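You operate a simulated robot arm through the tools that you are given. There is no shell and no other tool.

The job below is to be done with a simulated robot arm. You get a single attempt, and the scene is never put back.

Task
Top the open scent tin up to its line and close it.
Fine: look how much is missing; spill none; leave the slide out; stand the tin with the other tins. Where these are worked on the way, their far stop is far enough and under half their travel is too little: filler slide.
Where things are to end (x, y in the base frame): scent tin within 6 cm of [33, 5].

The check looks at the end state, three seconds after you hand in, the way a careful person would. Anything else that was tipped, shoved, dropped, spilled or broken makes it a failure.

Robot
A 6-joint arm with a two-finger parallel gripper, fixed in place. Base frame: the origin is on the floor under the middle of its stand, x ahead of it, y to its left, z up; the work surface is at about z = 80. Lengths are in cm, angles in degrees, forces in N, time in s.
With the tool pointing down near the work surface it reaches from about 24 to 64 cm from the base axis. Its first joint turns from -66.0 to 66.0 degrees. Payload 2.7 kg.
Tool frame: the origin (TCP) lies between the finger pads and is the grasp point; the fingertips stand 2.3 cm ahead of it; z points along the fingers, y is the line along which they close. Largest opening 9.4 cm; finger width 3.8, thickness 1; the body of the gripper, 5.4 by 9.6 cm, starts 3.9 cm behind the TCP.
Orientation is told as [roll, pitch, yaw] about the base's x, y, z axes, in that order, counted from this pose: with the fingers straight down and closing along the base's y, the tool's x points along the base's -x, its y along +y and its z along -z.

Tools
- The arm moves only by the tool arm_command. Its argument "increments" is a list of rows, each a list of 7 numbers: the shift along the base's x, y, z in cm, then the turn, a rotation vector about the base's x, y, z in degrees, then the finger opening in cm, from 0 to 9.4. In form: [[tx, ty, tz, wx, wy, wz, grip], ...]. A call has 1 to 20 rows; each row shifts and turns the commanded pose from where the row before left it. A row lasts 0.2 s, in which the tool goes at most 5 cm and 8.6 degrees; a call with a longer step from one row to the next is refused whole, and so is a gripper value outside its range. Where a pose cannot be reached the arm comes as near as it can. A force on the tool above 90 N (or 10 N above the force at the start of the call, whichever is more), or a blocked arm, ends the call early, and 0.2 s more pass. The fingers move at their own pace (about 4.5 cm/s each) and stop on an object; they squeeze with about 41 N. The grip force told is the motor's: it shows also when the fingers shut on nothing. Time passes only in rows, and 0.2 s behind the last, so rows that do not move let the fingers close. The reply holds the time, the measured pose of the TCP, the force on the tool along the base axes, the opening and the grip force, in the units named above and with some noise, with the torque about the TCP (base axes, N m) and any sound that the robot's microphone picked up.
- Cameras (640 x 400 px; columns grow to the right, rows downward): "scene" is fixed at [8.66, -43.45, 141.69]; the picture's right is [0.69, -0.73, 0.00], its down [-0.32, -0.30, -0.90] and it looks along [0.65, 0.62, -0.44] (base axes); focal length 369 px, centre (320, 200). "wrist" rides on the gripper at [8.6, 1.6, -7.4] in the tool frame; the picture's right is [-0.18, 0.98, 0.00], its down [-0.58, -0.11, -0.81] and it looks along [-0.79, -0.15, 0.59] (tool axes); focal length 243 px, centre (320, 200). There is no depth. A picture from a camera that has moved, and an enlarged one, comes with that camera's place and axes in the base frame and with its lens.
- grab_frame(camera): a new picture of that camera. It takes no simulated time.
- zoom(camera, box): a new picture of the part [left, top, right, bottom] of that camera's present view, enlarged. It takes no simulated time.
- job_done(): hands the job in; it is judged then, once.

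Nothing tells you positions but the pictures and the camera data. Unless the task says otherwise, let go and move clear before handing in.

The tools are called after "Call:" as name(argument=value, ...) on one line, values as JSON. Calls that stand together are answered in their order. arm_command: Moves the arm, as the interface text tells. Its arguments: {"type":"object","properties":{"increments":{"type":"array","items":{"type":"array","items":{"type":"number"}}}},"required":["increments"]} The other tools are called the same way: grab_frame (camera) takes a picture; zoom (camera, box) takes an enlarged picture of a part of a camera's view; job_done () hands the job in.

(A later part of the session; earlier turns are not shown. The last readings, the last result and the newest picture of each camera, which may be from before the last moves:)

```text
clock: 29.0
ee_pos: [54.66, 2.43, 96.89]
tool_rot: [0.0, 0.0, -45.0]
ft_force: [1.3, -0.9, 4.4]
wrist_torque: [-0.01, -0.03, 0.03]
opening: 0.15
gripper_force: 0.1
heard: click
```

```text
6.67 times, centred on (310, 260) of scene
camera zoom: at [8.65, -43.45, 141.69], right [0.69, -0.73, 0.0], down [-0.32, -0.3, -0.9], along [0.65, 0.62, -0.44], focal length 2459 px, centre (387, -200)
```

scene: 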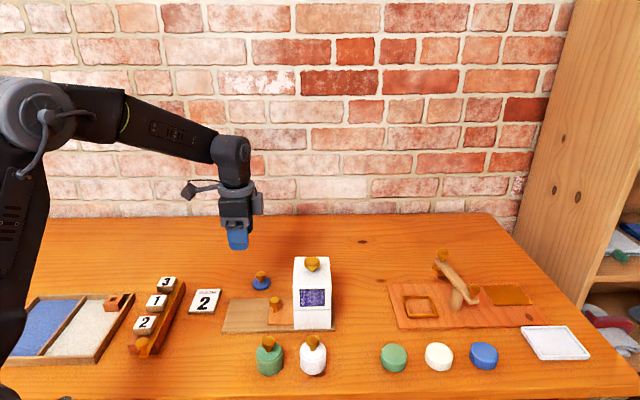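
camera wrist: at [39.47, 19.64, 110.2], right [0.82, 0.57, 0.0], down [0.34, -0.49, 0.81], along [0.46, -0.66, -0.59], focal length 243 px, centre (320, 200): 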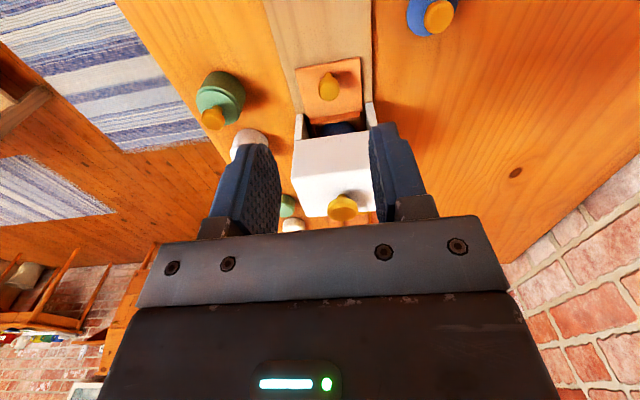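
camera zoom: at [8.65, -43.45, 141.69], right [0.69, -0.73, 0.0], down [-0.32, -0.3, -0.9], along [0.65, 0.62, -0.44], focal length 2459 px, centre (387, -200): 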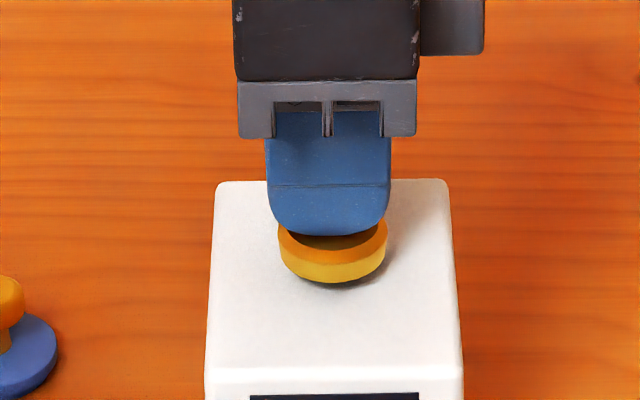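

A click was heard at the bottom: one dose. I'll lift off, let the plunger return, and go check the tin.

Call:
arm_command(increments=[[0, 0, 0.5, 0, 0, 0, 0.2], [0, 0, 1.5, 0, 0, 0, 0.2], [0, 0, 2, 0, 0, 0, 0.2], [0, 0, 2, 0, 0, 0, 0.2]])

Call:
zoom(camera="scene", box=[260, 248, 350, 338])

```text
clock: 30.0
ee_pos: [54.51, 2.48, 102.95]
tool_rot: [0.0, 0.0, -45.0]
ft_force: [0.1, -0.1, 0.6]
wrist_torque: [-0.01, 0.01, 0.01]
opening: 0.22
gripper_force: 0.1
```

```text
4.44 times, centred on (305, 293) of scene
camera zoom: at [8.66, -43.45, 141.69], right [0.69, -0.73, 0.0], down [-0.32, -0.3, -0.9], along [0.65, 0.62, -0.44], focal length 1640 px, centre (387, -213)
```

zoom: 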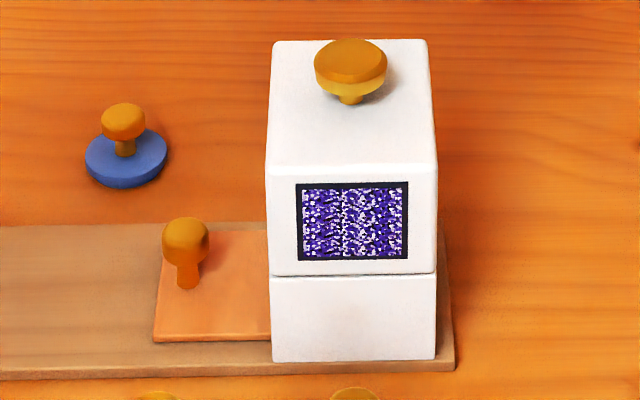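

The plunger has returned. I'll go back to the slide knob with the same lean and grip it to pull the tin out for inspection.

Call:
arm_command(increments=[[-2.35, 2.23, 0, 0, 0, 0, 5], [-2.35, 2.23, 0, 0, 0, 0, 5], [-2.35, 2.23, 0, 0, 0, 0, 5], [-2.35, 2.23, 0, 0, 0, 0, 5], [0, 0, -2.1, -4.7, -4.7, 0, 5], [0, 0, -2.1, -4.7, -4.7, 0, 5], [0, 0, -2.1, -4.7, -4.7, 0, 5], [0, 0, 0, 0, 0, 0, 5]])

Call:
grab_frame(camera="wrist")

```text
clock: 31.8
ee_pos: [45.28, 11.46, 96.47]
tool_rot: [0.0, -20.0, -45.0]
ft_force: [-0.2, 0.3, 0.6]
wrist_torque: [0.03, -0.01, 0.03]
opening: 5.01
gripper_force: 0.0
```

```text
taken
camera wrist: at [38.9, 20.18, 100.6], right [0.82, 0.57, 0.06], down [0.11, -0.27, 0.96], along [0.57, -0.77, -0.28], focal length 243 px, centre (320, 200)
```

wrist: 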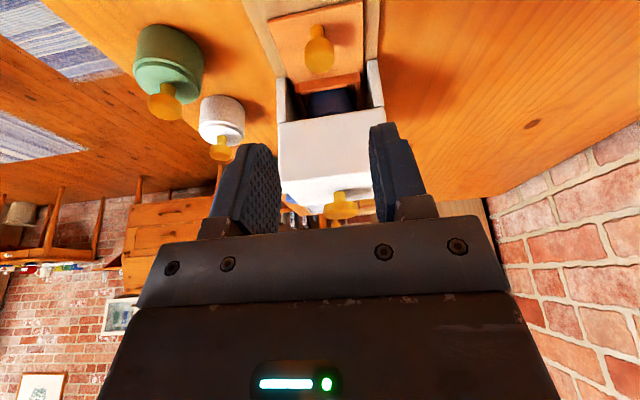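

Call:
arm_command(increments=[[0.75, -0.78, -3, 0, 0, 0, 5], [0.75, -0.78, -3, 0, 0, 0, 5], [0.75, -0.78, -3, 0, 0, 0, 5], [0.6, -0.68, -2.3, 0, 0, 0, 5], [0, 0, 0, 0, 0, 0, 3.5], [0, 0, 0, 0, 0, 0, 1.5], [0, 0, 0, 0, 0, 0, 1.5], [0, 0, 0, 0, 0, 0, 1.5]])

Call:
zoom(camera="scene", box=[180, 230, 340, 340])

```text
clock: 33.6
ee_pos: [48.06, 8.43, 85.22]
tool_rot: [0.5, -19.9, -45.0]
ft_force: [18.0, 16.1, -10.6]
wrist_torque: [-0.01, -0.45, 0.02]
opening: 2.36
gripper_force: 44.6
```

```text
3.64 times, centred on (260, 285) of scene
camera zoom: at [8.72, -43.4, 141.7], right [0.69, -0.73, 0.0], down [-0.32, -0.31, -0.9], along [0.65, 0.62, -0.44], focal length 1341 px, centre (538, -109)
```

zoom: 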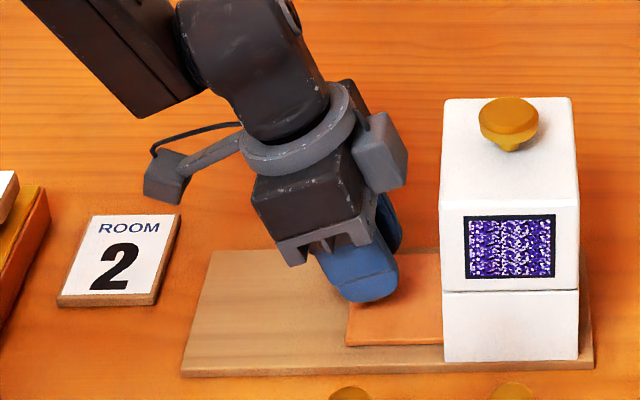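

Gripped again. Pulling the slide out.

Call:
arm_command(increments=[[0.06, 0.06, -0.03, 0, 0, 0, 1.5], [-0.355, 0.345, 0, 0, 0, 0, 1.5], [-0.355, 0.345, 0, 0, 0, 0, 1.5], [-0.355, 0.345, 0, 0, 0, 0, 1.5], [-0.355, 0.345, 0, 0, 0, 0, 1.5], [-0.355, 0.345, 0, 0, 0, 0, 1.5], [-0.355, 0.345, 0, 0, 0, 0, 1.5], [-0.355, 0.345, 0, 0, 0, 0, 1.5], [-0.355, 0.345, 0, 0, 0, 0, 1.5], [-0.355, 0.345, 0, 0, 0, 0, 1.5], [-0.355, 0.345, 0, 0, 0, 0, 1.5], [-0.355, 0.345, 0, 0, 0, 0, 1.5], [-0.355, 0.345, 0, 0, 0, 0, 1.5], [-0.355, 0.345, 0, 0, 0, 0, 1.5], [-0.355, 0.345, 0, 0, 0, 0, 1.5], [-0.355, 0.345, 0, 0, 0, 0, 1.5], [-0.355, 0.345, 0, 0, 0, 0, 1.5]])

Call:
zoom(camera="scene", box=[180, 230, 340, 340])

Call:
zoom(camera="scene", box=[255, 284, 295, 309])

```text
clock: 37.2
ee_pos: [42.65, 13.94, 85.38]
tool_rot: [0.3, -19.9, -45.0]
ft_force: [17.1, 16.9, -10.4]
wrist_torque: [-0.15, -0.47, -0.03]
opening: 2.35
gripper_force: 45.3
```

```text
3.64 times, centred on (260, 285) of scene
camera zoom: at [8.71, -43.4, 141.7], right [0.69, -0.73, 0.0], down [-0.32, -0.31, -0.9], along [0.65, 0.62, -0.44], focal length 1341 px, centre (538, -109)
```

zoom: 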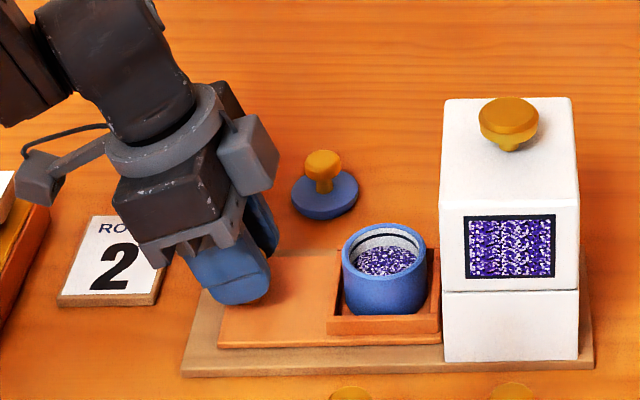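

```text
16.00 times, centred on (275, 296) of scene
camera zoom: at [8.71, -43.4, 141.7], right [0.69, -0.73, 0.0], down [-0.32, -0.31, -0.9], along [0.65, 0.62, -0.44], focal length 5902 px, centre (1040, -1344)
```

zoom: 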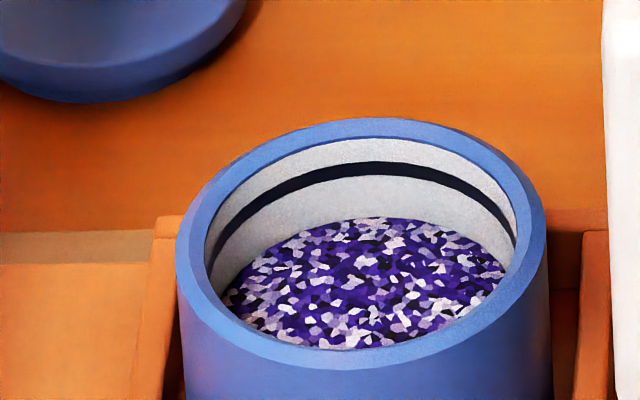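

One press raised the level from about 259 px to 218 px on the far wall, and the line sits at about 161–176 px. One more dose should bring it to the line. Pushing the slide back in.

Call:
arm_command(increments=[[0.05, 0.05, -0.03, 0, 0, 0, 1.5], [0.355, -0.345, 0, 0, 0, 0, 1.5], [0.355, -0.345, 0, 0, 0, 0, 1.5], [0.355, -0.345, 0, 0, 0, 0, 1.5], [0.355, -0.345, 0, 0, 0, 0, 1.5], [0.355, -0.345, 0, 0, 0, 0, 1.5], [0.355, -0.345, 0, 0, 0, 0, 1.5], [0.355, -0.345, 0, 0, 0, 0, 1.5], [0.355, -0.345, 0, 0, 0, 0, 1.5], [0.355, -0.345, 0, 0, 0, 0, 1.5], [0.355, -0.345, 0, 0, 0, 0, 1.5], [0.355, -0.345, 0, 0, 0, 0, 1.5], [0.355, -0.345, 0, 0, 0, 0, 1.5], [0.355, -0.345, 0, 0, 0, 0, 1.5], [0.28, -0.28, 0, 0, 0, 0, 1.5], [0.2, -0.2, 0, 0, 0, 0, 1.5]])

```text
clock: 40.6
ee_pos: [47.67, 8.89, 85.22]
tool_rot: [0.1, -19.9, -45.0]
ft_force: [6.9, 8.9, 9.9]
wrist_torque: [-0.16, -0.41, 0.14]
opening: 2.35
gripper_force: 44.6
```

Call:
arm_command(increments=[[0.2, -0.2, 0, 0, 0, 0, 1.5], [0.15, -0.15, 0, 0, 0, 0, 1.5], [0.12, -0.12, 0, 0, 0, 0, 1.5], [0.1, -0.1, 0, 0, 0, 0, 1.5], [0.08, -0.08, 0, 0, 0, 0, 1.5]])

Call:
zoom(camera="scene", box=[180, 230, 340, 340])

```text
clock: 41.8
ee_pos: [48.11, 8.41, 85.21]
tool_rot: [0.0, -20.1, -44.9]
ft_force: [-7.8, 13.8, 22.1]
wrist_torque: [0.04, -0.04, -0.09]
opening: 2.32
gripper_force: 45.4
```

```text
3.64 times, centred on (260, 285) of scene
camera zoom: at [8.61, -43.42, 141.7], right [0.69, -0.73, 0.0], down [-0.32, -0.31, -0.9], along [0.65, 0.62, -0.44], focal length 1341 px, centre (538, -109)
```

zoom: 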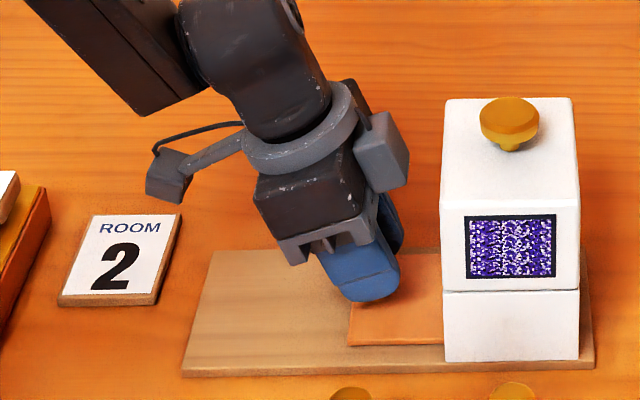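

It's at the stop (forces rising). One last nudge, then release and withdraw.

Call:
arm_command(increments=[[0.07, -0.07, 0, 0, 0, 0, 1.5], [0, 0, 0, 0, 0, 0, 1.5]])

Call:
arm_command(increments=[[-0.05, 0.05, 0.04, 0, 0, 0, 1.5], [0, 0, 0, 0, 0, 0, 5], [0, 0, 0, 0, 0, 0, 5], [0, 0, 0, 0, 0, 0, 5], [-0.25, 0.25, 0.95, 0, 0, 0, 5], [-0.5, 0.5, 1.9, 0, 0, 0, 5], [-0.75, 0.75, 2.9, 0, 0, 0, 5], [-0.75, 0.75, 2.9, 0, 0, 0, 5], [-0.75, 0.75, 2.9, 0, 0, 0, 5], [-0.5, 0.5, 2.9, 4.7, 4.7, 0, 5], [-0.5, 0.5, 2, 4.7, 4.7, 0, 5], [0, 0, 1, 4.7, 4.7, 0, 5]])

Call:
zoom(camera="scene", box=[180, 230, 340, 340])

```text
clock: 42.4
ee_pos: [48.22, 8.46, 85.25]
tool_rot: [0.1, -19.8, -44.9]
ft_force: [-18.6, 24.3, 23.0]
wrist_torque: [0.52, 0.4, 0.08]
opening: 2.33
gripper_force: 45.3
```

```text
clock: 45.0
ee_pos: [44.3, 12.37, 102.65]
tool_rot: [0.0, 0.1, -44.9]
ft_force: [-1.0, 0.5, 1.0]
wrist_torque: [0.02, -0.02, 0.0]
opening: 5.0
gripper_force: 0.1
```

```text
3.64 times, centred on (260, 285) of scene
camera zoom: at [8.66, -43.45, 141.69], right [0.69, -0.73, 0.0], down [-0.32, -0.3, -0.9], along [0.65, 0.62, -0.44], focal length 1341 px, centre (538, -109)
```

zoom: 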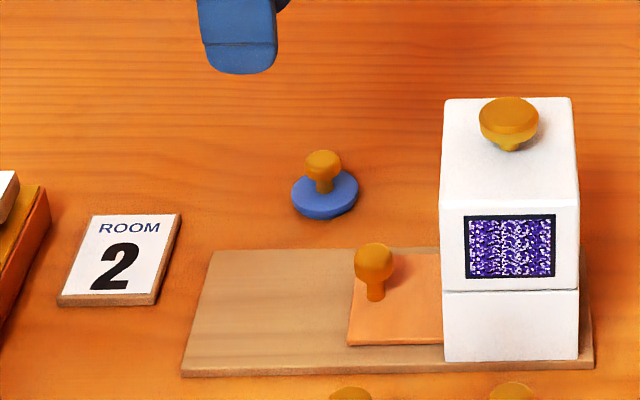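

The slide is in fully. I'll move over the plunger again with fingers closed and press once more, one click only.

Call:
arm_command(increments=[[2.57, -2.47, 0, 0, 0, 0, 0.2], [2.57, -2.47, 0, 0, 0, 0, 0.2], [2.57, -2.47, 0, 0, 0, 0, 0.2], [2.57, -2.47, 0, 0, 0, 0, 0.2], [0, 0, -1.8, 0, 0, 0, 0.2], [0, 0, -1.8, 0, 0, 0, 0.2], [0, 0, -1.1, 0, 0, 0, 0.2], [0, 0, 0, 0, 0, 0, 0.2]])

Call:
zoom(camera="scene", box=[270, 230, 350, 290])

```text
clock: 46.8
ee_pos: [54.57, 2.2, 97.83]
tool_rot: [0.1, 0.0, -45.0]
ft_force: [-0.4, 0.4, -0.1]
wrist_torque: [0.0, 0.0, 0.0]
opening: 0.2
gripper_force: 0.2
```

```text
6.67 times, centred on (310, 260) of scene
camera zoom: at [8.66, -43.45, 141.69], right [0.69, -0.73, 0.0], down [-0.32, -0.3, -0.9], along [0.65, 0.62, -0.44], focal length 2459 px, centre (387, -200)
```

zoom: 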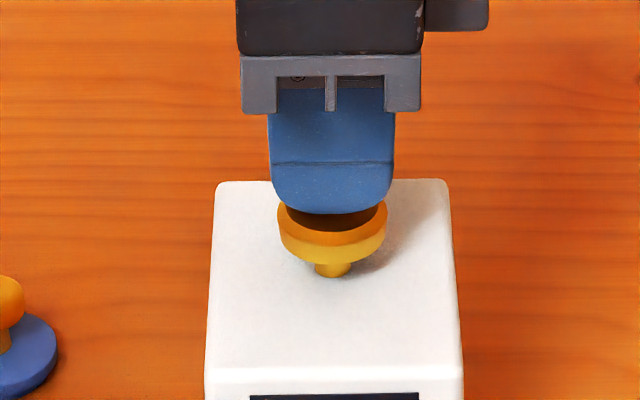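

Fingers just above the plunger. Pressing with the same stroke as before.

Call:
arm_command(increments=[[0, 0, -0.15, 0, 0, 0, 0.2], [0, 0, -0.15, 0, 0, 0, 0.2], [0, 0, -0.15, 0, 0, 0, 0.2], [0, 0, -0.15, 0, 0, 0, 0.2], [0, 0, -0.15, 0, 0, 0, 0.2], [0, 0, -0.15, 0, 0, 0, 0.2]])

Call:
zoom(camera="scene", box=[270, 230, 350, 290])

```text
clock: 48.2
ee_pos: [54.61, 2.25, 97.12]
tool_rot: [0.0, 0.0, -45.0]
ft_force: [1.0, -0.9, 3.2]
wrist_torque: [0.01, -0.02, -0.01]
opening: 0.24
gripper_force: 0.6
```

```text
6.67 times, centred on (310, 260) of scene
camera zoom: at [8.66, -43.45, 141.69], right [0.69, -0.73, 0.0], down [-0.32, -0.3, -0.9], along [0.65, 0.62, -0.44], focal length 2459 px, centre (387, -200)
```

zoom: 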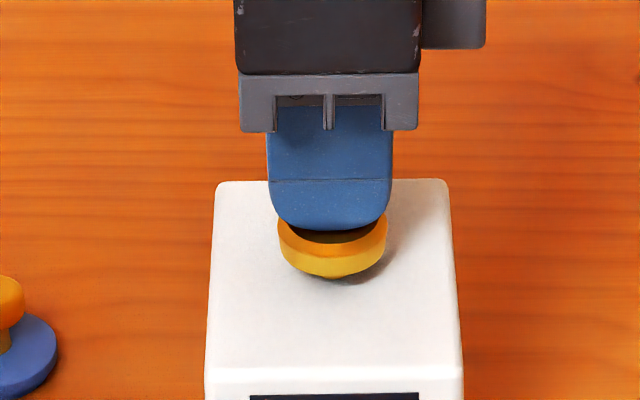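

No click yet at 97.1 (last time it came by 96.9). I'll press slightly further.

Call:
arm_command(increments=[[0, 0, -0.15, 0, 0, 0, 0.2]])

```text
clock: 48.6
ee_pos: [54.52, 2.36, 96.96]
tool_rot: [0.0, -0.1, -45.0]
ft_force: [1.3, -1.6, 3.9]
wrist_torque: [-0.03, -0.05, 0.0]
opening: 0.18
gripper_force: 0.2
```

Call:
arm_command(increments=[[0, 0, -0.12, 0, 0, 0, 0.2]])

```text
clock: 49.0
ee_pos: [54.53, 2.45, 96.83]
tool_rot: [0.0, 0.1, -44.9]
ft_force: [-2.2, -1.0, 5.6]
wrist_torque: [-0.03, 0.0, 0.02]
opening: 0.21
gripper_force: 0.3
heard: click
```

Click heard — the second dose. I'll lift off and return to the slide knob to pull the tin out.

Call:
arm_command(increments=[[0, 0, 0.5, 0, 0, 0, 0.2], [0, 0, 1.5, 0, 0, 0, 0.2], [0, 0, 2, 0, 0, 0, 0.2], [0, 0, 2, 0, 0, 0, 0.2], [-2.35, 2.26, 0, 0, 0, 0, 5], [-2.35, 2.26, 0, 0, 0, 0, 5], [-2.35, 2.26, 0, 0, 0, 0, 5], [-2.35, 2.26, 0, 0, 0, 0, 5], [0, 0, -2.1, -4.7, -4.7, 0, 5], [0, 0, -2.1, -4.7, -4.7, 0, 5], [0, 0, -2.1, -4.7, -4.7, 0, 5], [0, 0, 0, 0, 0, 0, 5]])

Call:
zoom(camera="scene", box=[180, 230, 340, 340])

```text
clock: 51.6
ee_pos: [45.1, 11.45, 96.51]
tool_rot: [0.0, -19.9, -45.0]
ft_force: [0.5, -0.2, 0.8]
wrist_torque: [-0.04, 0.02, -0.03]
opening: 5.01
gripper_force: 0.0
```

```text
3.64 times, centred on (260, 285) of scene
camera zoom: at [8.66, -43.45, 141.69], right [0.69, -0.73, 0.0], down [-0.32, -0.3, -0.9], along [0.65, 0.62, -0.44], focal length 1341 px, centre (538, -109)
```

zoom: 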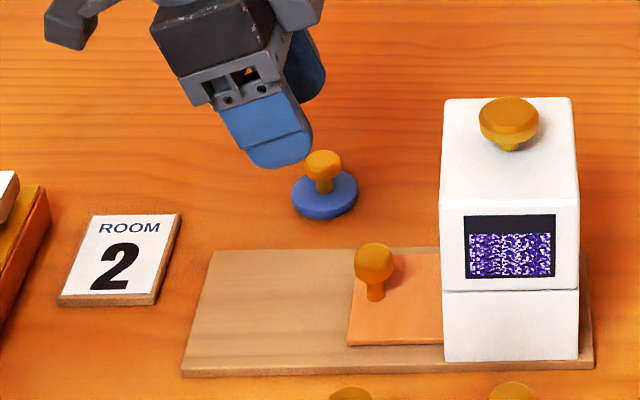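

Hopper window shows the level dropped. Now going down to grip the slide knob again.

Call:
arm_command(increments=[[0.8, -0.78, -3, 0, 0, 0, 5], [0.8, -0.78, -3, 0, 0, 0, 5], [0.8, -0.78, -3, 0, 0, 0, 5], [0.65, -0.6, -2.35, 0, 0, 0, 5], [0, 0, 0, 0, 0, 0, 3.5], [0, 0, 0, 0, 0, 0, 1.5], [0, 0, 0, 0, 0, 0, 1.5], [0, 0, 0, 0, 0, 0, 1.5]])

Call:
zoom(camera="scene", box=[180, 230, 340, 340])

```text
clock: 53.4
ee_pos: [47.97, 8.57, 85.08]
tool_rot: [-0.1, -19.9, -45.0]
ft_force: [0.5, -1.4, -2.1]
wrist_torque: [-0.15, -0.19, -0.04]
opening: 2.35
gripper_force: 45.2
```

```text
3.64 times, centred on (260, 285) of scene
camera zoom: at [8.66, -43.45, 141.69], right [0.69, -0.73, 0.0], down [-0.32, -0.3, -0.9], along [0.65, 0.62, -0.44], focal length 1341 px, centre (538, -109)
```

zoom: 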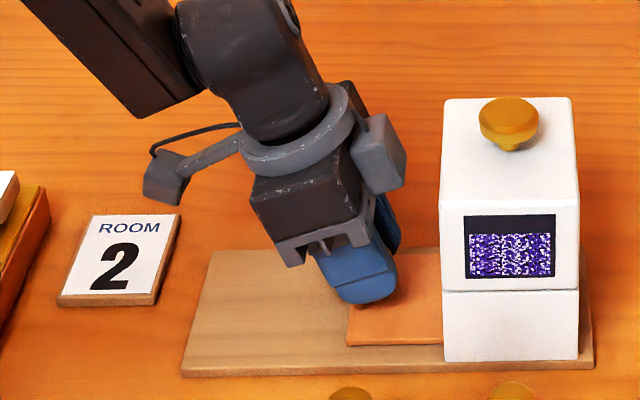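

Cleanly aligned grip. Pulling the slide out gently.

Call:
arm_command(increments=[[-0.2, 0.19, 0, 0, 0, 0, 1.5], [-0.355, 0.345, 0, 0, 0, 0, 1.5], [-0.355, 0.345, 0, 0, 0, 0, 1.5], [-0.355, 0.345, 0, 0, 0, 0, 1.5], [-0.355, 0.345, 0, 0, 0, 0, 1.5], [-0.355, 0.345, 0, 0, 0, 0, 1.5], [-0.355, 0.345, 0, 0, 0, 0, 1.5], [-0.355, 0.345, 0, 0, 0, 0, 1.5], [-0.355, 0.345, 0, 0, 0, 0, 1.5], [-0.355, 0.345, 0, 0, 0, 0, 1.5], [-0.355, 0.345, 0, 0, 0, 0, 1.5], [-0.355, 0.345, 0, 0, 0, 0, 1.5], [-0.355, 0.345, 0, 0, 0, 0, 1.5], [-0.355, 0.345, 0, 0, 0, 0, 1.5], [-0.355, 0.345, 0, 0, 0, 0, 1.5], [-0.355, 0.345, 0, 0, 0, 0, 1.5], [-0.355, 0.345, 0, 0, 0, 0, 1.5]])

Call:
zoom(camera="scene", box=[180, 230, 340, 340])

Call:
zoom(camera="scene", box=[255, 284, 295, 309])

```text
clock: 57.0
ee_pos: [42.49, 14.14, 85.08]
tool_rot: [-0.2, -20.0, -44.9]
ft_force: [5.2, 6.0, -32.7]
wrist_torque: [0.42, 0.29, 0.06]
opening: 2.33
gripper_force: 45.2
```

```text
3.64 times, centred on (260, 285) of scene
camera zoom: at [8.72, -43.42, 141.7], right [0.69, -0.73, 0.0], down [-0.32, -0.31, -0.9], along [0.65, 0.62, -0.44], focal length 1341 px, centre (538, -109)
```

zoom: 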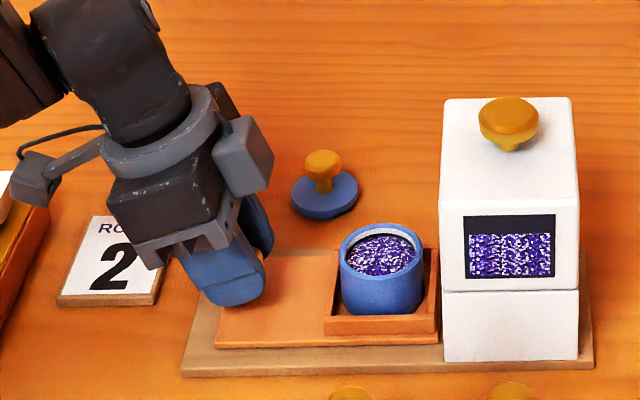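

```text
16.00 times, centred on (275, 296) of scene
camera zoom: at [8.72, -43.42, 141.7], right [0.69, -0.73, 0.0], down [-0.32, -0.31, -0.9], along [0.65, 0.62, -0.44], focal length 5902 px, centre (1040, -1344)
```

zoom: 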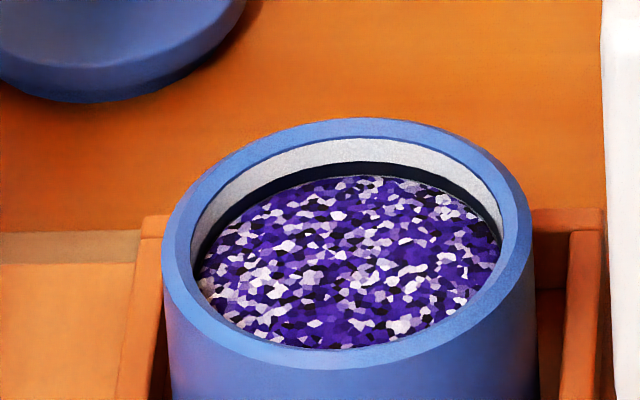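

The content now meets the line exactly. I'll finish pulling the slide fully out to its out position.

Call:
arm_command(increments=[[0, 0, -0.08, 0, 0, 0, 1.5], [-0.3, 0.29, 0, 0, 0, 0, 1.5], [-0.3, 0.29, 0, 0, 0, 0, 1.5], [-0.2, 0.19, 0, 0, 0, 0, 1.5], [-0.1, 0.1, 0, 0, 0, 0, 1.5]])

Call:
zoom(camera="scene", box=[180, 230, 340, 340])

```text
clock: 58.2
ee_pos: [41.59, 15.0, 85.12]
tool_rot: [0.0, -20.0, -45.1]
ft_force: [6.1, 3.2, -15.6]
wrist_torque: [0.09, -0.05, -0.06]
opening: 2.34
gripper_force: 44.8
```

```text
3.64 times, centred on (260, 285) of scene
camera zoom: at [8.69, -43.43, 141.69], right [0.69, -0.73, 0.0], down [-0.32, -0.31, -0.9], along [0.65, 0.62, -0.44], focal length 1341 px, centre (538, -109)
```

zoom: 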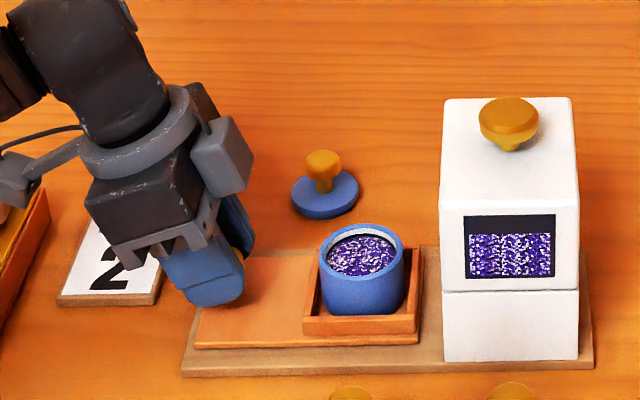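

Nearly back to the original place (about 0.25 cm to go). Nudging out to the stop.

Call:
arm_command(increments=[[-0.1, 0.1, -0.03, 0, 0, 0, 1.5], [-0.1, 0.1, 0, 0, 0, 0, 1.5], [0, 0, 0, 0, 0, 0, 1.5]])

Call:
zoom(camera="scene", box=[180, 230, 340, 340])

```text
clock: 59.0
ee_pos: [41.37, 15.09, 85.06]
tool_rot: [0.1, -20.0, -45.1]
ft_force: [2.6, 0.9, 1.5]
wrist_torque: [-0.02, -0.09, -0.02]
opening: 2.33
gripper_force: 45.0
```

```text
3.64 times, centred on (260, 285) of scene
camera zoom: at [8.66, -43.45, 141.69], right [0.69, -0.73, 0.0], down [-0.32, -0.3, -0.9], along [0.65, 0.62, -0.44], focal length 1341 px, centre (538, -109)
```

zoom: 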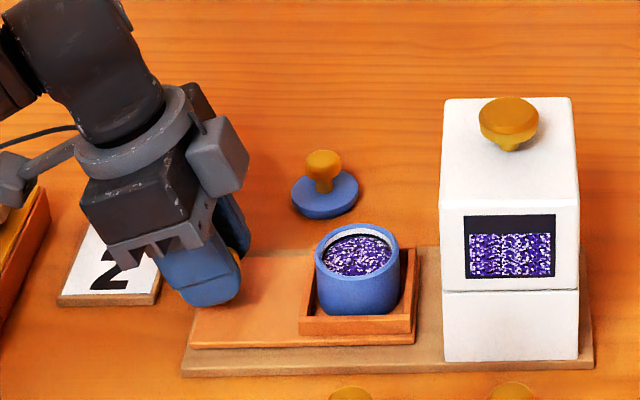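

The slide is back at its original out position. I'll release the knob and retreat, then study the lid and the closed tins.

Call:
arm_command(increments=[[0, 0, 0, 0, 0, 0, 5], [0, 0, 0, 0, 0, 0, 5], [0, 0, 0, 0, 0, 0, 5], [-0.25, 0.25, 0.95, 0, 0, 0, 5], [-0.5, 0.5, 1.9, 0, 0, 0, 5], [-0.75, 0.75, 2.9, 0, 0, 0, 5], [0, 0, 2.9, 0, 0, 0, 5], [0, 0, 2.9, 4.7, 4.7, 0, 5], [0, 0, 2, 4.7, 4.7, 0, 5], [0, 0, 1, 4.7, 4.7, 0, 5]])

Call:
zoom(camera="scene", box=[240, 325, 340, 385])

Call:
zoom(camera="scene", box=[240, 260, 290, 325])

Call:
zoom(camera="scene", box=[215, 265, 290, 335])

Call:
grab_frame(camera="wrist")

```text
clock: 61.2
ee_pos: [39.74, 16.66, 99.69]
tool_rot: [0.0, 0.1, -45.0]
ft_force: [-0.8, -0.3, -0.2]
wrist_torque: [0.03, 0.02, 0.0]
opening: 5.01
gripper_force: 0.1
```

```text
6.40 times, centred on (290, 355) of scene
camera zoom: at [8.66, -43.45, 141.69], right [0.69, -0.73, 0.0], down [-0.32, -0.3, -0.9], along [0.65, 0.62, -0.44], focal length 2361 px, centre (512, -792)
```

zoom: 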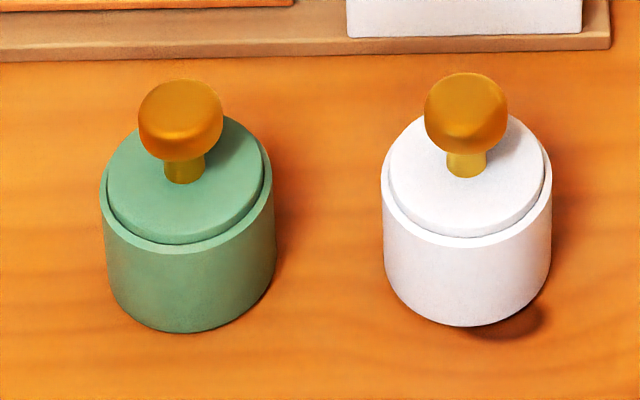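

```text
6.15 times, centred on (265, 292) of scene
camera zoom: at [8.66, -43.45, 141.69], right [0.69, -0.73, 0.0], down [-0.32, -0.3, -0.9], along [0.65, 0.62, -0.44], focal length 2270 px, centre (658, -369)
```

zoom: 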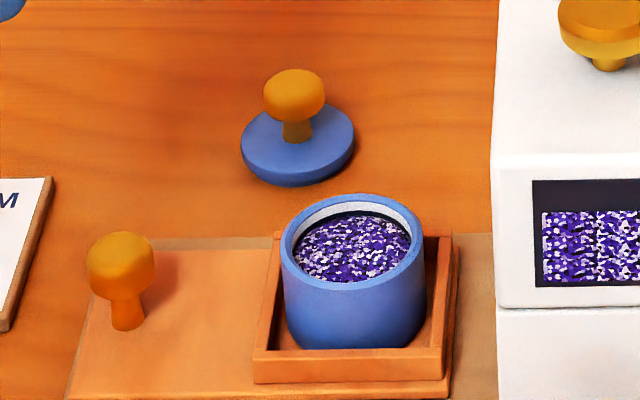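

```text
5.71 times, centred on (252, 300) of scene
camera zoom: at [8.66, -43.45, 141.69], right [0.69, -0.73, 0.0], down [-0.32, -0.3, -0.9], along [0.65, 0.62, -0.44], focal length 2108 px, centre (706, -371)
```

zoom: 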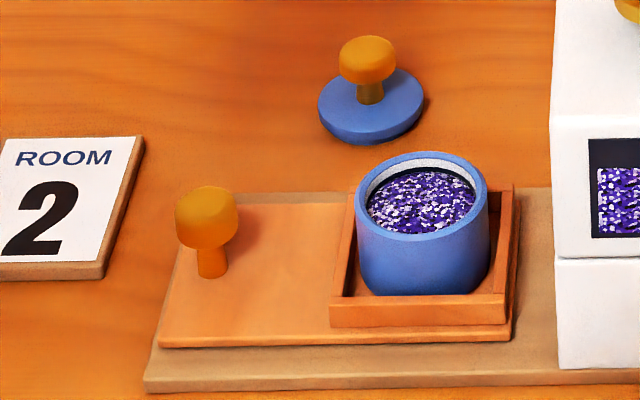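

```text
taken
camera wrist: at [34.85, 24.0, 107.23], right [0.82, 0.57, 0.0], down [0.34, -0.49, 0.81], along [0.46, -0.66, -0.59], focal length 243 px, centre (320, 200)
```

wrist: 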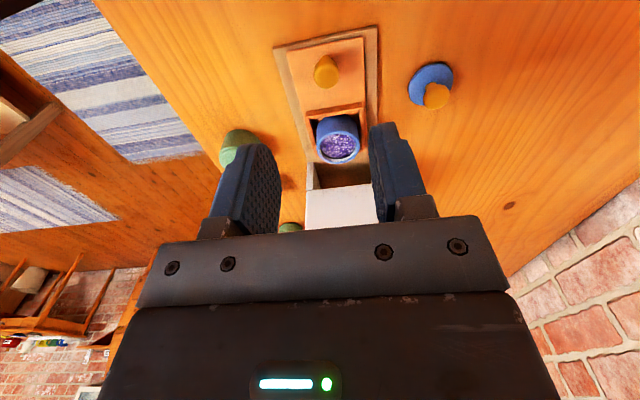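

The lid is on the table near (52.5, 19.3) with a knob, and the closed tins show how it seats. I'll get precise views of the lid and the tin from the wrist camera.

Call:
zoom(camera="wrist", box=[390, 45, 470, 120])

Call:
zoom(camera="wrist", box=[295, 90, 385, 175])

Call:
zoom(camera="scene", box=[245, 264, 277, 294])

Call:
zoom(camera="scene", box=[250, 284, 294, 330])

```text
5.33 times, centred on (430, 82) of wrist
camera zoom: at [34.85, 24.0, 107.23], right [0.82, 0.57, 0.0], down [0.34, -0.49, 0.81], along [0.46, -0.66, -0.59], focal length 1294 px, centre (-267, 827)
```

zoom: 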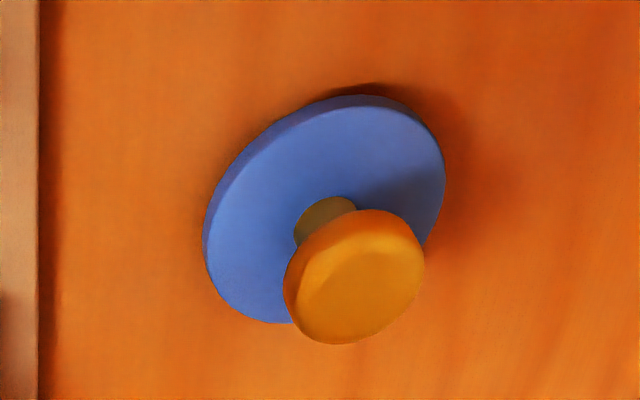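

```text
4.71 times, centred on (340, 132) of wrist
camera zoom: at [34.85, 24.0, 107.23], right [0.82, 0.57, 0.0], down [0.34, -0.49, 0.81], along [0.46, -0.66, -0.59], focal length 1142 px, centre (226, 518)
```

zoom: 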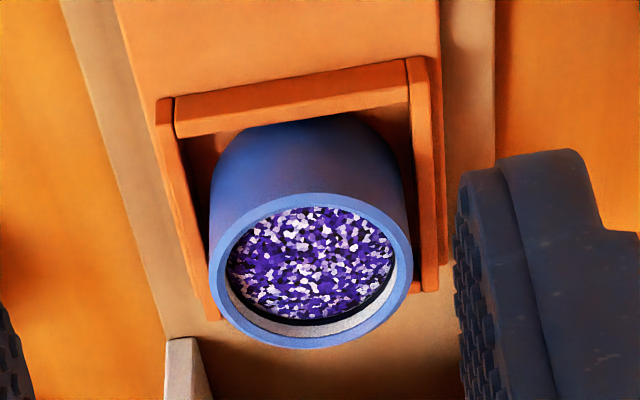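

```text
13.33 times, centred on (261, 279) of scene
camera zoom: at [8.66, -43.45, 141.69], right [0.69, -0.73, 0.0], down [-0.32, -0.3, -0.9], along [0.65, 0.62, -0.44], focal length 4919 px, centre (1107, -853)
```

zoom: 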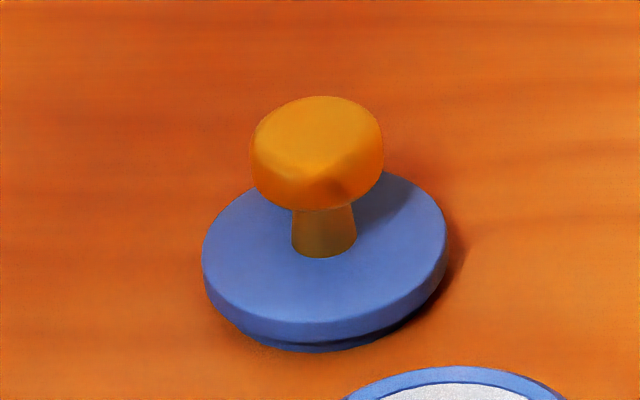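

```text
8.70 times, centred on (272, 307) of scene
camera zoom: at [8.66, -43.45, 141.69], right [0.69, -0.73, 0.0], down [-0.32, -0.3, -0.9], along [0.65, 0.62, -0.44], focal length 3208 px, centre (737, -730)
```

zoom: 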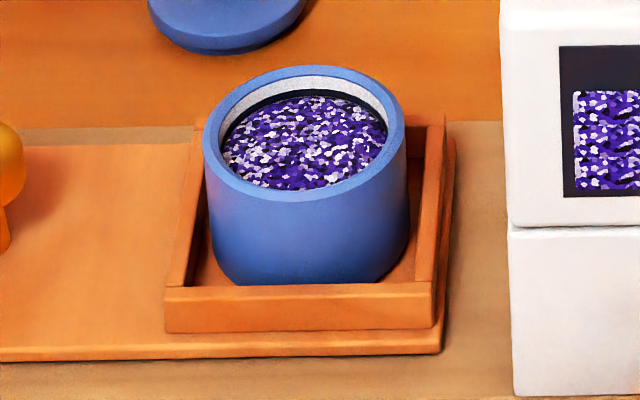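

The lid centre is about (53.0, 19.3) with its knob head at z ≈ 83.3; the tin's rim centre is about (47.4, 9.25, 85.5). I'll go above the lid, leaning 10° back along the slide direction (so the gripper clears the hopper later), and look.

Call:
arm_command(increments=[[3.3, 0.65, -1.2, 0, 0, 0, 5], [3.3, 0.65, -1.2, 0, 0, 0, 5], [3.3, 0.65, -1.2, 0, 0, 0, 5], [3.3, 0.65, -1.2, 0, 0, 0, 5], [0, 0, -1, -3.54, -3.54, 0, 5], [0, 0, -1, -3.54, -3.54, 0, 5], [0, 0, -2, 0, 0, 0, 5], [0, 0, -2, 0, 0, 0, 5], [0, 0, 0, 0, 0, 0, 5]])

Call:
grab_frame(camera="wrist")

Call:
zoom(camera="scene", box=[200, 210, 340, 310])

```text
clock: 63.2
ee_pos: [52.99, 19.25, 88.69]
tool_rot: [0.1, -9.9, -44.9]
ft_force: [-0.1, 0.4, 1.0]
wrist_torque: [0.03, -0.02, 0.03]
opening: 5.01
gripper_force: 0.2
```

```text
taken
camera wrist: at [47.23, 27.47, 94.58], right [0.82, 0.57, 0.03], down [0.23, -0.38, 0.9], along [0.52, -0.73, -0.44], focal length 243 px, centre (320, 200)
```

wrist: 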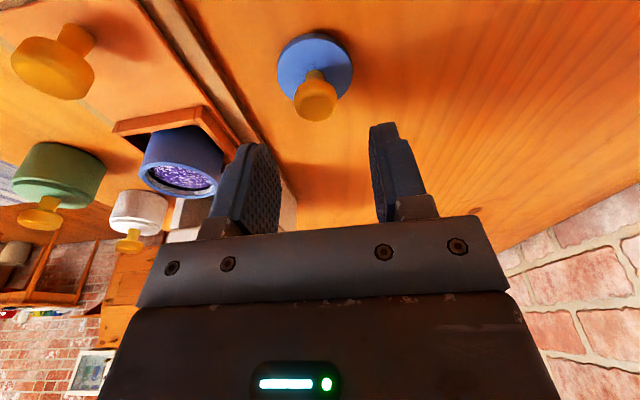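

```text
4.00 times, centred on (270, 260) of scene
camera zoom: at [8.66, -43.45, 141.69], right [0.69, -0.73, 0.0], down [-0.32, -0.3, -0.9], along [0.65, 0.62, -0.44], focal length 1476 px, centre (520, -40)
```

zoom: 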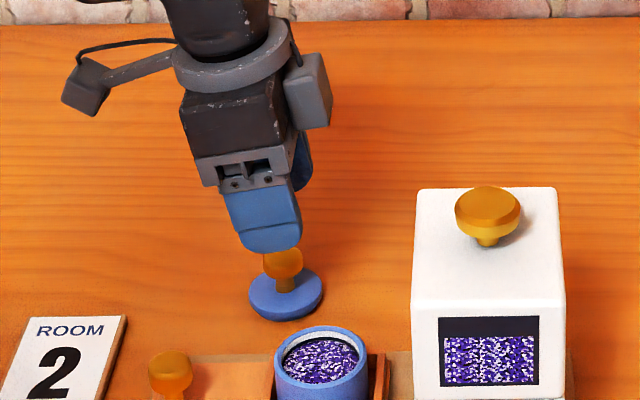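

The projected knob position matches the picture well, so the alignment is right. Descending straight down and gripping the lid's knob.

Call:
arm_command(increments=[[0, 0, -1.5, 0, 0, 0, 5], [0, 0, -1.5, 0, 0, 0, 5], [0, 0, -1.0, 0, 0, 0, 5], [0, 0, -0.6, 0, 0, 0, 5], [0, 0, 0, 0, 0, 0, 5]])

Call:
grab_frame(camera="wrist")

Call:
zoom(camera="scene", box=[220, 230, 320, 300])

```text
clock: 64.4
ee_pos: [53.0, 19.23, 83.95]
tool_rot: [0.1, -10.1, -45.0]
ft_force: [-0.2, -0.4, 0.2]
wrist_torque: [0.0, 0.01, 0.03]
opening: 5.02
gripper_force: 0.1
```

```text
taken
camera wrist: at [47.26, 27.42, 90.03], right [0.82, 0.57, 0.03], down [0.23, -0.38, 0.9], along [0.52, -0.73, -0.44], focal length 243 px, centre (320, 200)
```

wrist: 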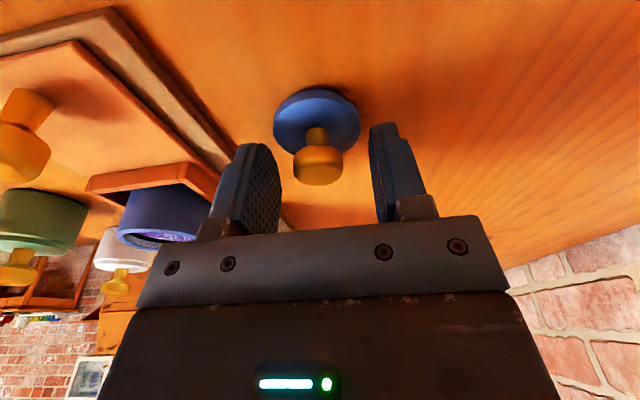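

```text
5.71 times, centred on (270, 265) of scene
camera zoom: at [8.66, -43.45, 141.69], right [0.69, -0.73, 0.0], down [-0.32, -0.3, -0.9], along [0.65, 0.62, -0.44], focal length 2108 px, centre (606, -171)
```

zoom: 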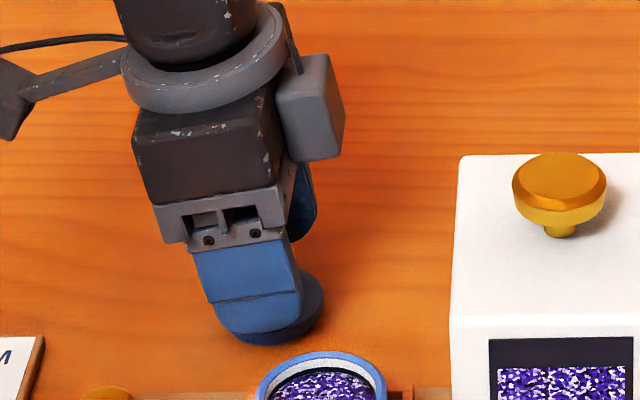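

The knob is centred between the fingers. Closing on it.

Call:
arm_command(increments=[[0, 0, 0, 0, 0, 0, 3.5], [0, 0, 0, 0, 0, 0, 1.5], [0, 0, 0, 0, 0, 0, 1.5], [0, 0, 0, 0, 0, 0, 1.5]])

Call:
grab_frame(camera="wrist")

```text
clock: 65.4
ee_pos: [52.9, 19.32, 84.18]
tool_rot: [0.0, -10.0, -45.1]
ft_force: [-0.2, 1.2, 0.2]
wrist_torque: [-0.01, 0.0, 0.0]
opening: 2.06
gripper_force: 40.7
```

```text
taken
camera wrist: at [47.25, 27.43, 90.04], right [0.82, 0.57, 0.03], down [0.23, -0.38, 0.9], along [0.52, -0.73, -0.44], focal length 243 px, centre (320, 200)
```

wrist: 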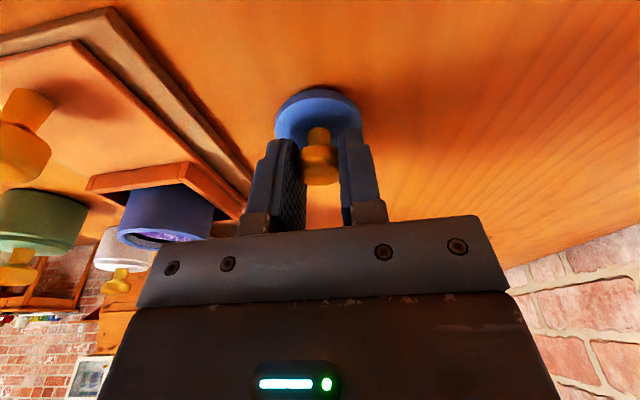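

Gripped at 2.06 cm. I'll zoom to check the grasp, then lift straight up.

Call:
zoom(camera="wrist", box=[250, 80, 390, 230])

Call:
arm_command(increments=[[0, 0, 0.5, 0, 0, 0, 1.5], [0, 0, 1, 0, 0, 0, 1.5], [0, 0, 2, 0, 0, 0, 1.5], [0, 0, 2, 0, 0, 0, 1.5], [0, 0, 2, 0, 0, 0, 1.5], [0, 0, 1, 0, 0, 0, 1.5], [0, 0, 0, 0, 0, 0, 1.5]])

Call:
zoom(camera="scene", box=[200, 210, 340, 310])

Call:
zoom(camera="wrist", box=[250, 80, 390, 230])

```text
2.67 times, centred on (320, 155) of wrist
camera zoom: at [47.25, 27.43, 90.04], right [0.82, 0.57, 0.03], down [0.23, -0.38, 0.9], along [0.52, -0.73, -0.44], focal length 647 px, centre (320, 320)
```

zoom: 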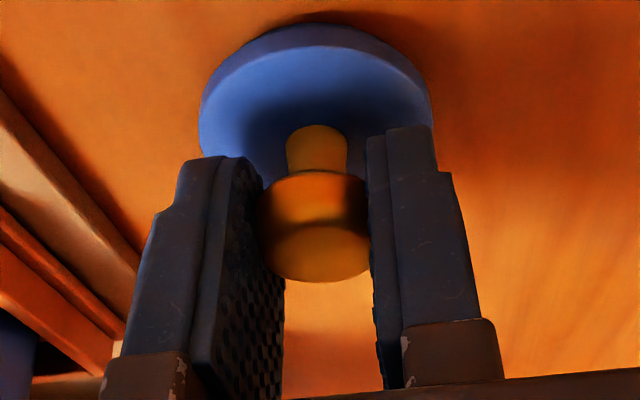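

```text
clock: 67.0
ee_pos: [53.07, 19.24, 92.61]
tool_rot: [0.0, -10.0, -45.0]
ft_force: [0.2, -0.4, -0.4]
wrist_torque: [0.01, 0.02, 0.0]
opening: 2.07
gripper_force: 40.9
```

```text
4.00 times, centred on (270, 260) of scene
camera zoom: at [8.66, -43.45, 141.69], right [0.69, -0.73, 0.0], down [-0.32, -0.3, -0.9], along [0.65, 0.62, -0.44], focal length 1476 px, centre (520, -40)
```

zoom: 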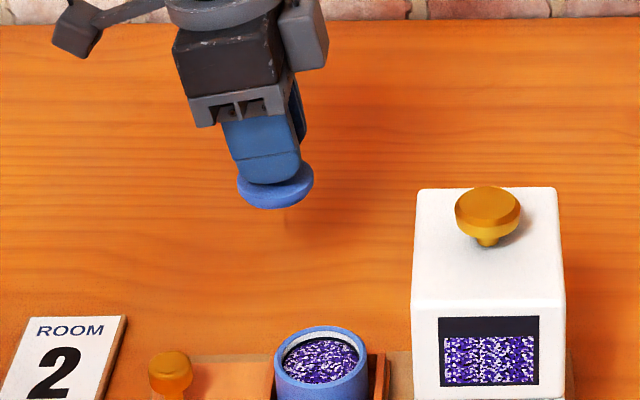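

```text
2.67 times, centred on (320, 155) of wrist
camera zoom: at [47.25, 27.48, 98.6], right [0.82, 0.57, 0.03], down [0.23, -0.38, 0.9], along [0.52, -0.73, -0.44], focal length 647 px, centre (320, 320)
```

zoom: 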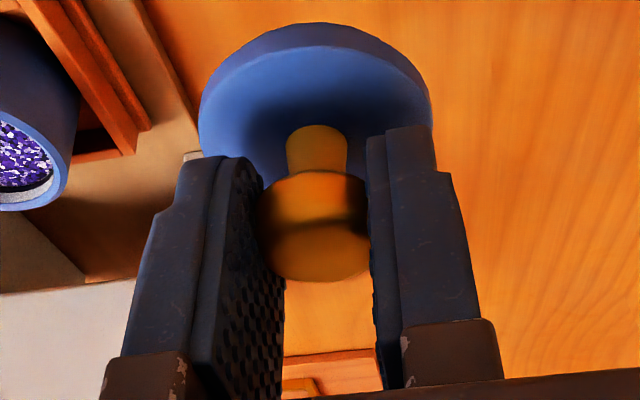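

The lid is lifted level and centred in the grip. I'll carry it over the tin, hover and compare alignment.

Call:
arm_command(increments=[[-0.7, -1.25, 0, 0, 0, 0, 1.5], [-1.4, -2.45, 0, 0, 0, 0, 1.5], [-1.4, -2.45, 0, 0, 0, 0, 1.5], [-1.4, -2.45, 0, 0, 0, 0, 1.5], [-0.8, -1.35, -0.8, 0, 0, 0, 1.5], [0, 0, 0, 0, 0, 0, 1.5]])

Call:
zoom(camera="scene", box=[235, 255, 315, 335])

Call:
grab_frame(camera="wrist")

Call:
zoom(camera="wrist", box=[250, 70, 390, 230])

```text
clock: 68.4
ee_pos: [47.31, 9.27, 92.05]
tool_rot: [0.1, -10.1, -44.9]
ft_force: [0.1, -0.3, -0.6]
wrist_torque: [0.04, 0.01, -0.02]
opening: 2.03
gripper_force: 40.8
```

```text
5.00 times, centred on (275, 295) of scene
camera zoom: at [8.66, -43.45, 141.69], right [0.69, -0.73, 0.0], down [-0.32, -0.3, -0.9], along [0.65, 0.62, -0.44], focal length 1844 px, centre (545, -275)
```

zoom: 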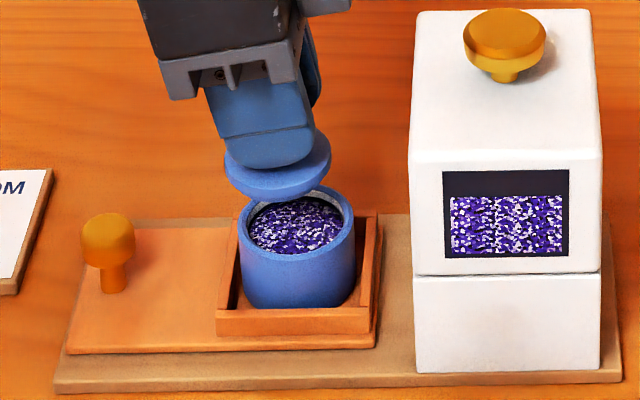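

```text
taken
camera wrist: at [41.5, 17.49, 97.86], right [0.82, 0.57, 0.03], down [0.23, -0.38, 0.9], along [0.52, -0.73, -0.44], focal length 243 px, centre (320, 200)
```

wrist: 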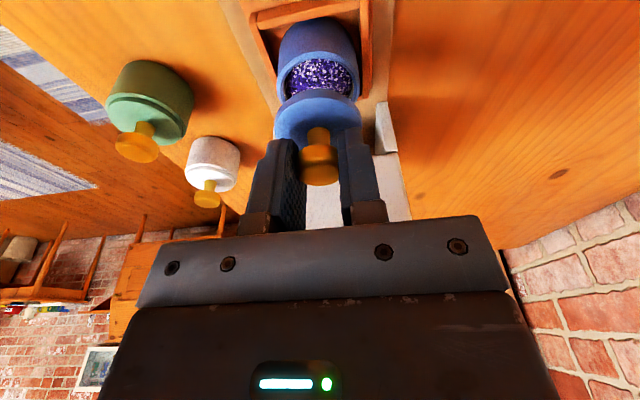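

```text
2.50 times, centred on (320, 150) of wrist
camera zoom: at [41.5, 17.49, 97.86], right [0.82, 0.57, 0.03], down [0.23, -0.38, 0.9], along [0.52, -0.73, -0.44], focal length 606 px, centre (320, 325)
```

zoom: 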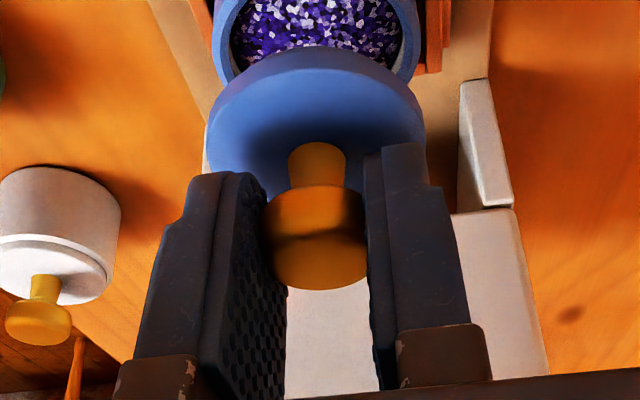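

The scene view suggests the lid is offset from the tin centre along the slide direction. I'll zoom in at both views to measure that accurately.

Call:
zoom(camera="scene", box=[255, 280, 291, 310])

Call:
zoom(camera="wrist", box=[260, 0, 380, 120])

```text
13.33 times, centred on (273, 295) of scene
camera zoom: at [8.66, -43.45, 141.69], right [0.69, -0.73, 0.0], down [-0.32, -0.3, -0.9], along [0.65, 0.62, -0.44], focal length 4919 px, centre (947, -1067)
```

zoom: 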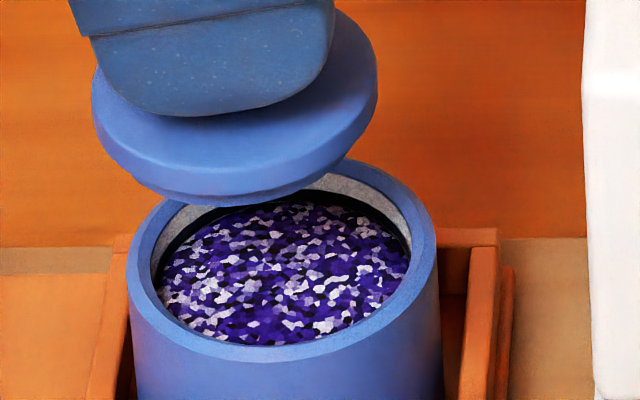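

```text
3.33 times, centred on (320, 60) of wrist
camera zoom: at [41.5, 17.49, 97.86], right [0.82, 0.57, 0.03], down [0.23, -0.38, 0.9], along [0.52, -0.73, -0.44], focal length 809 px, centre (320, 667)
```

zoom: 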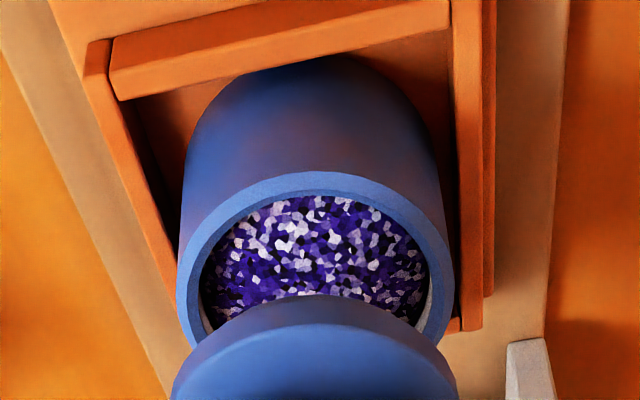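

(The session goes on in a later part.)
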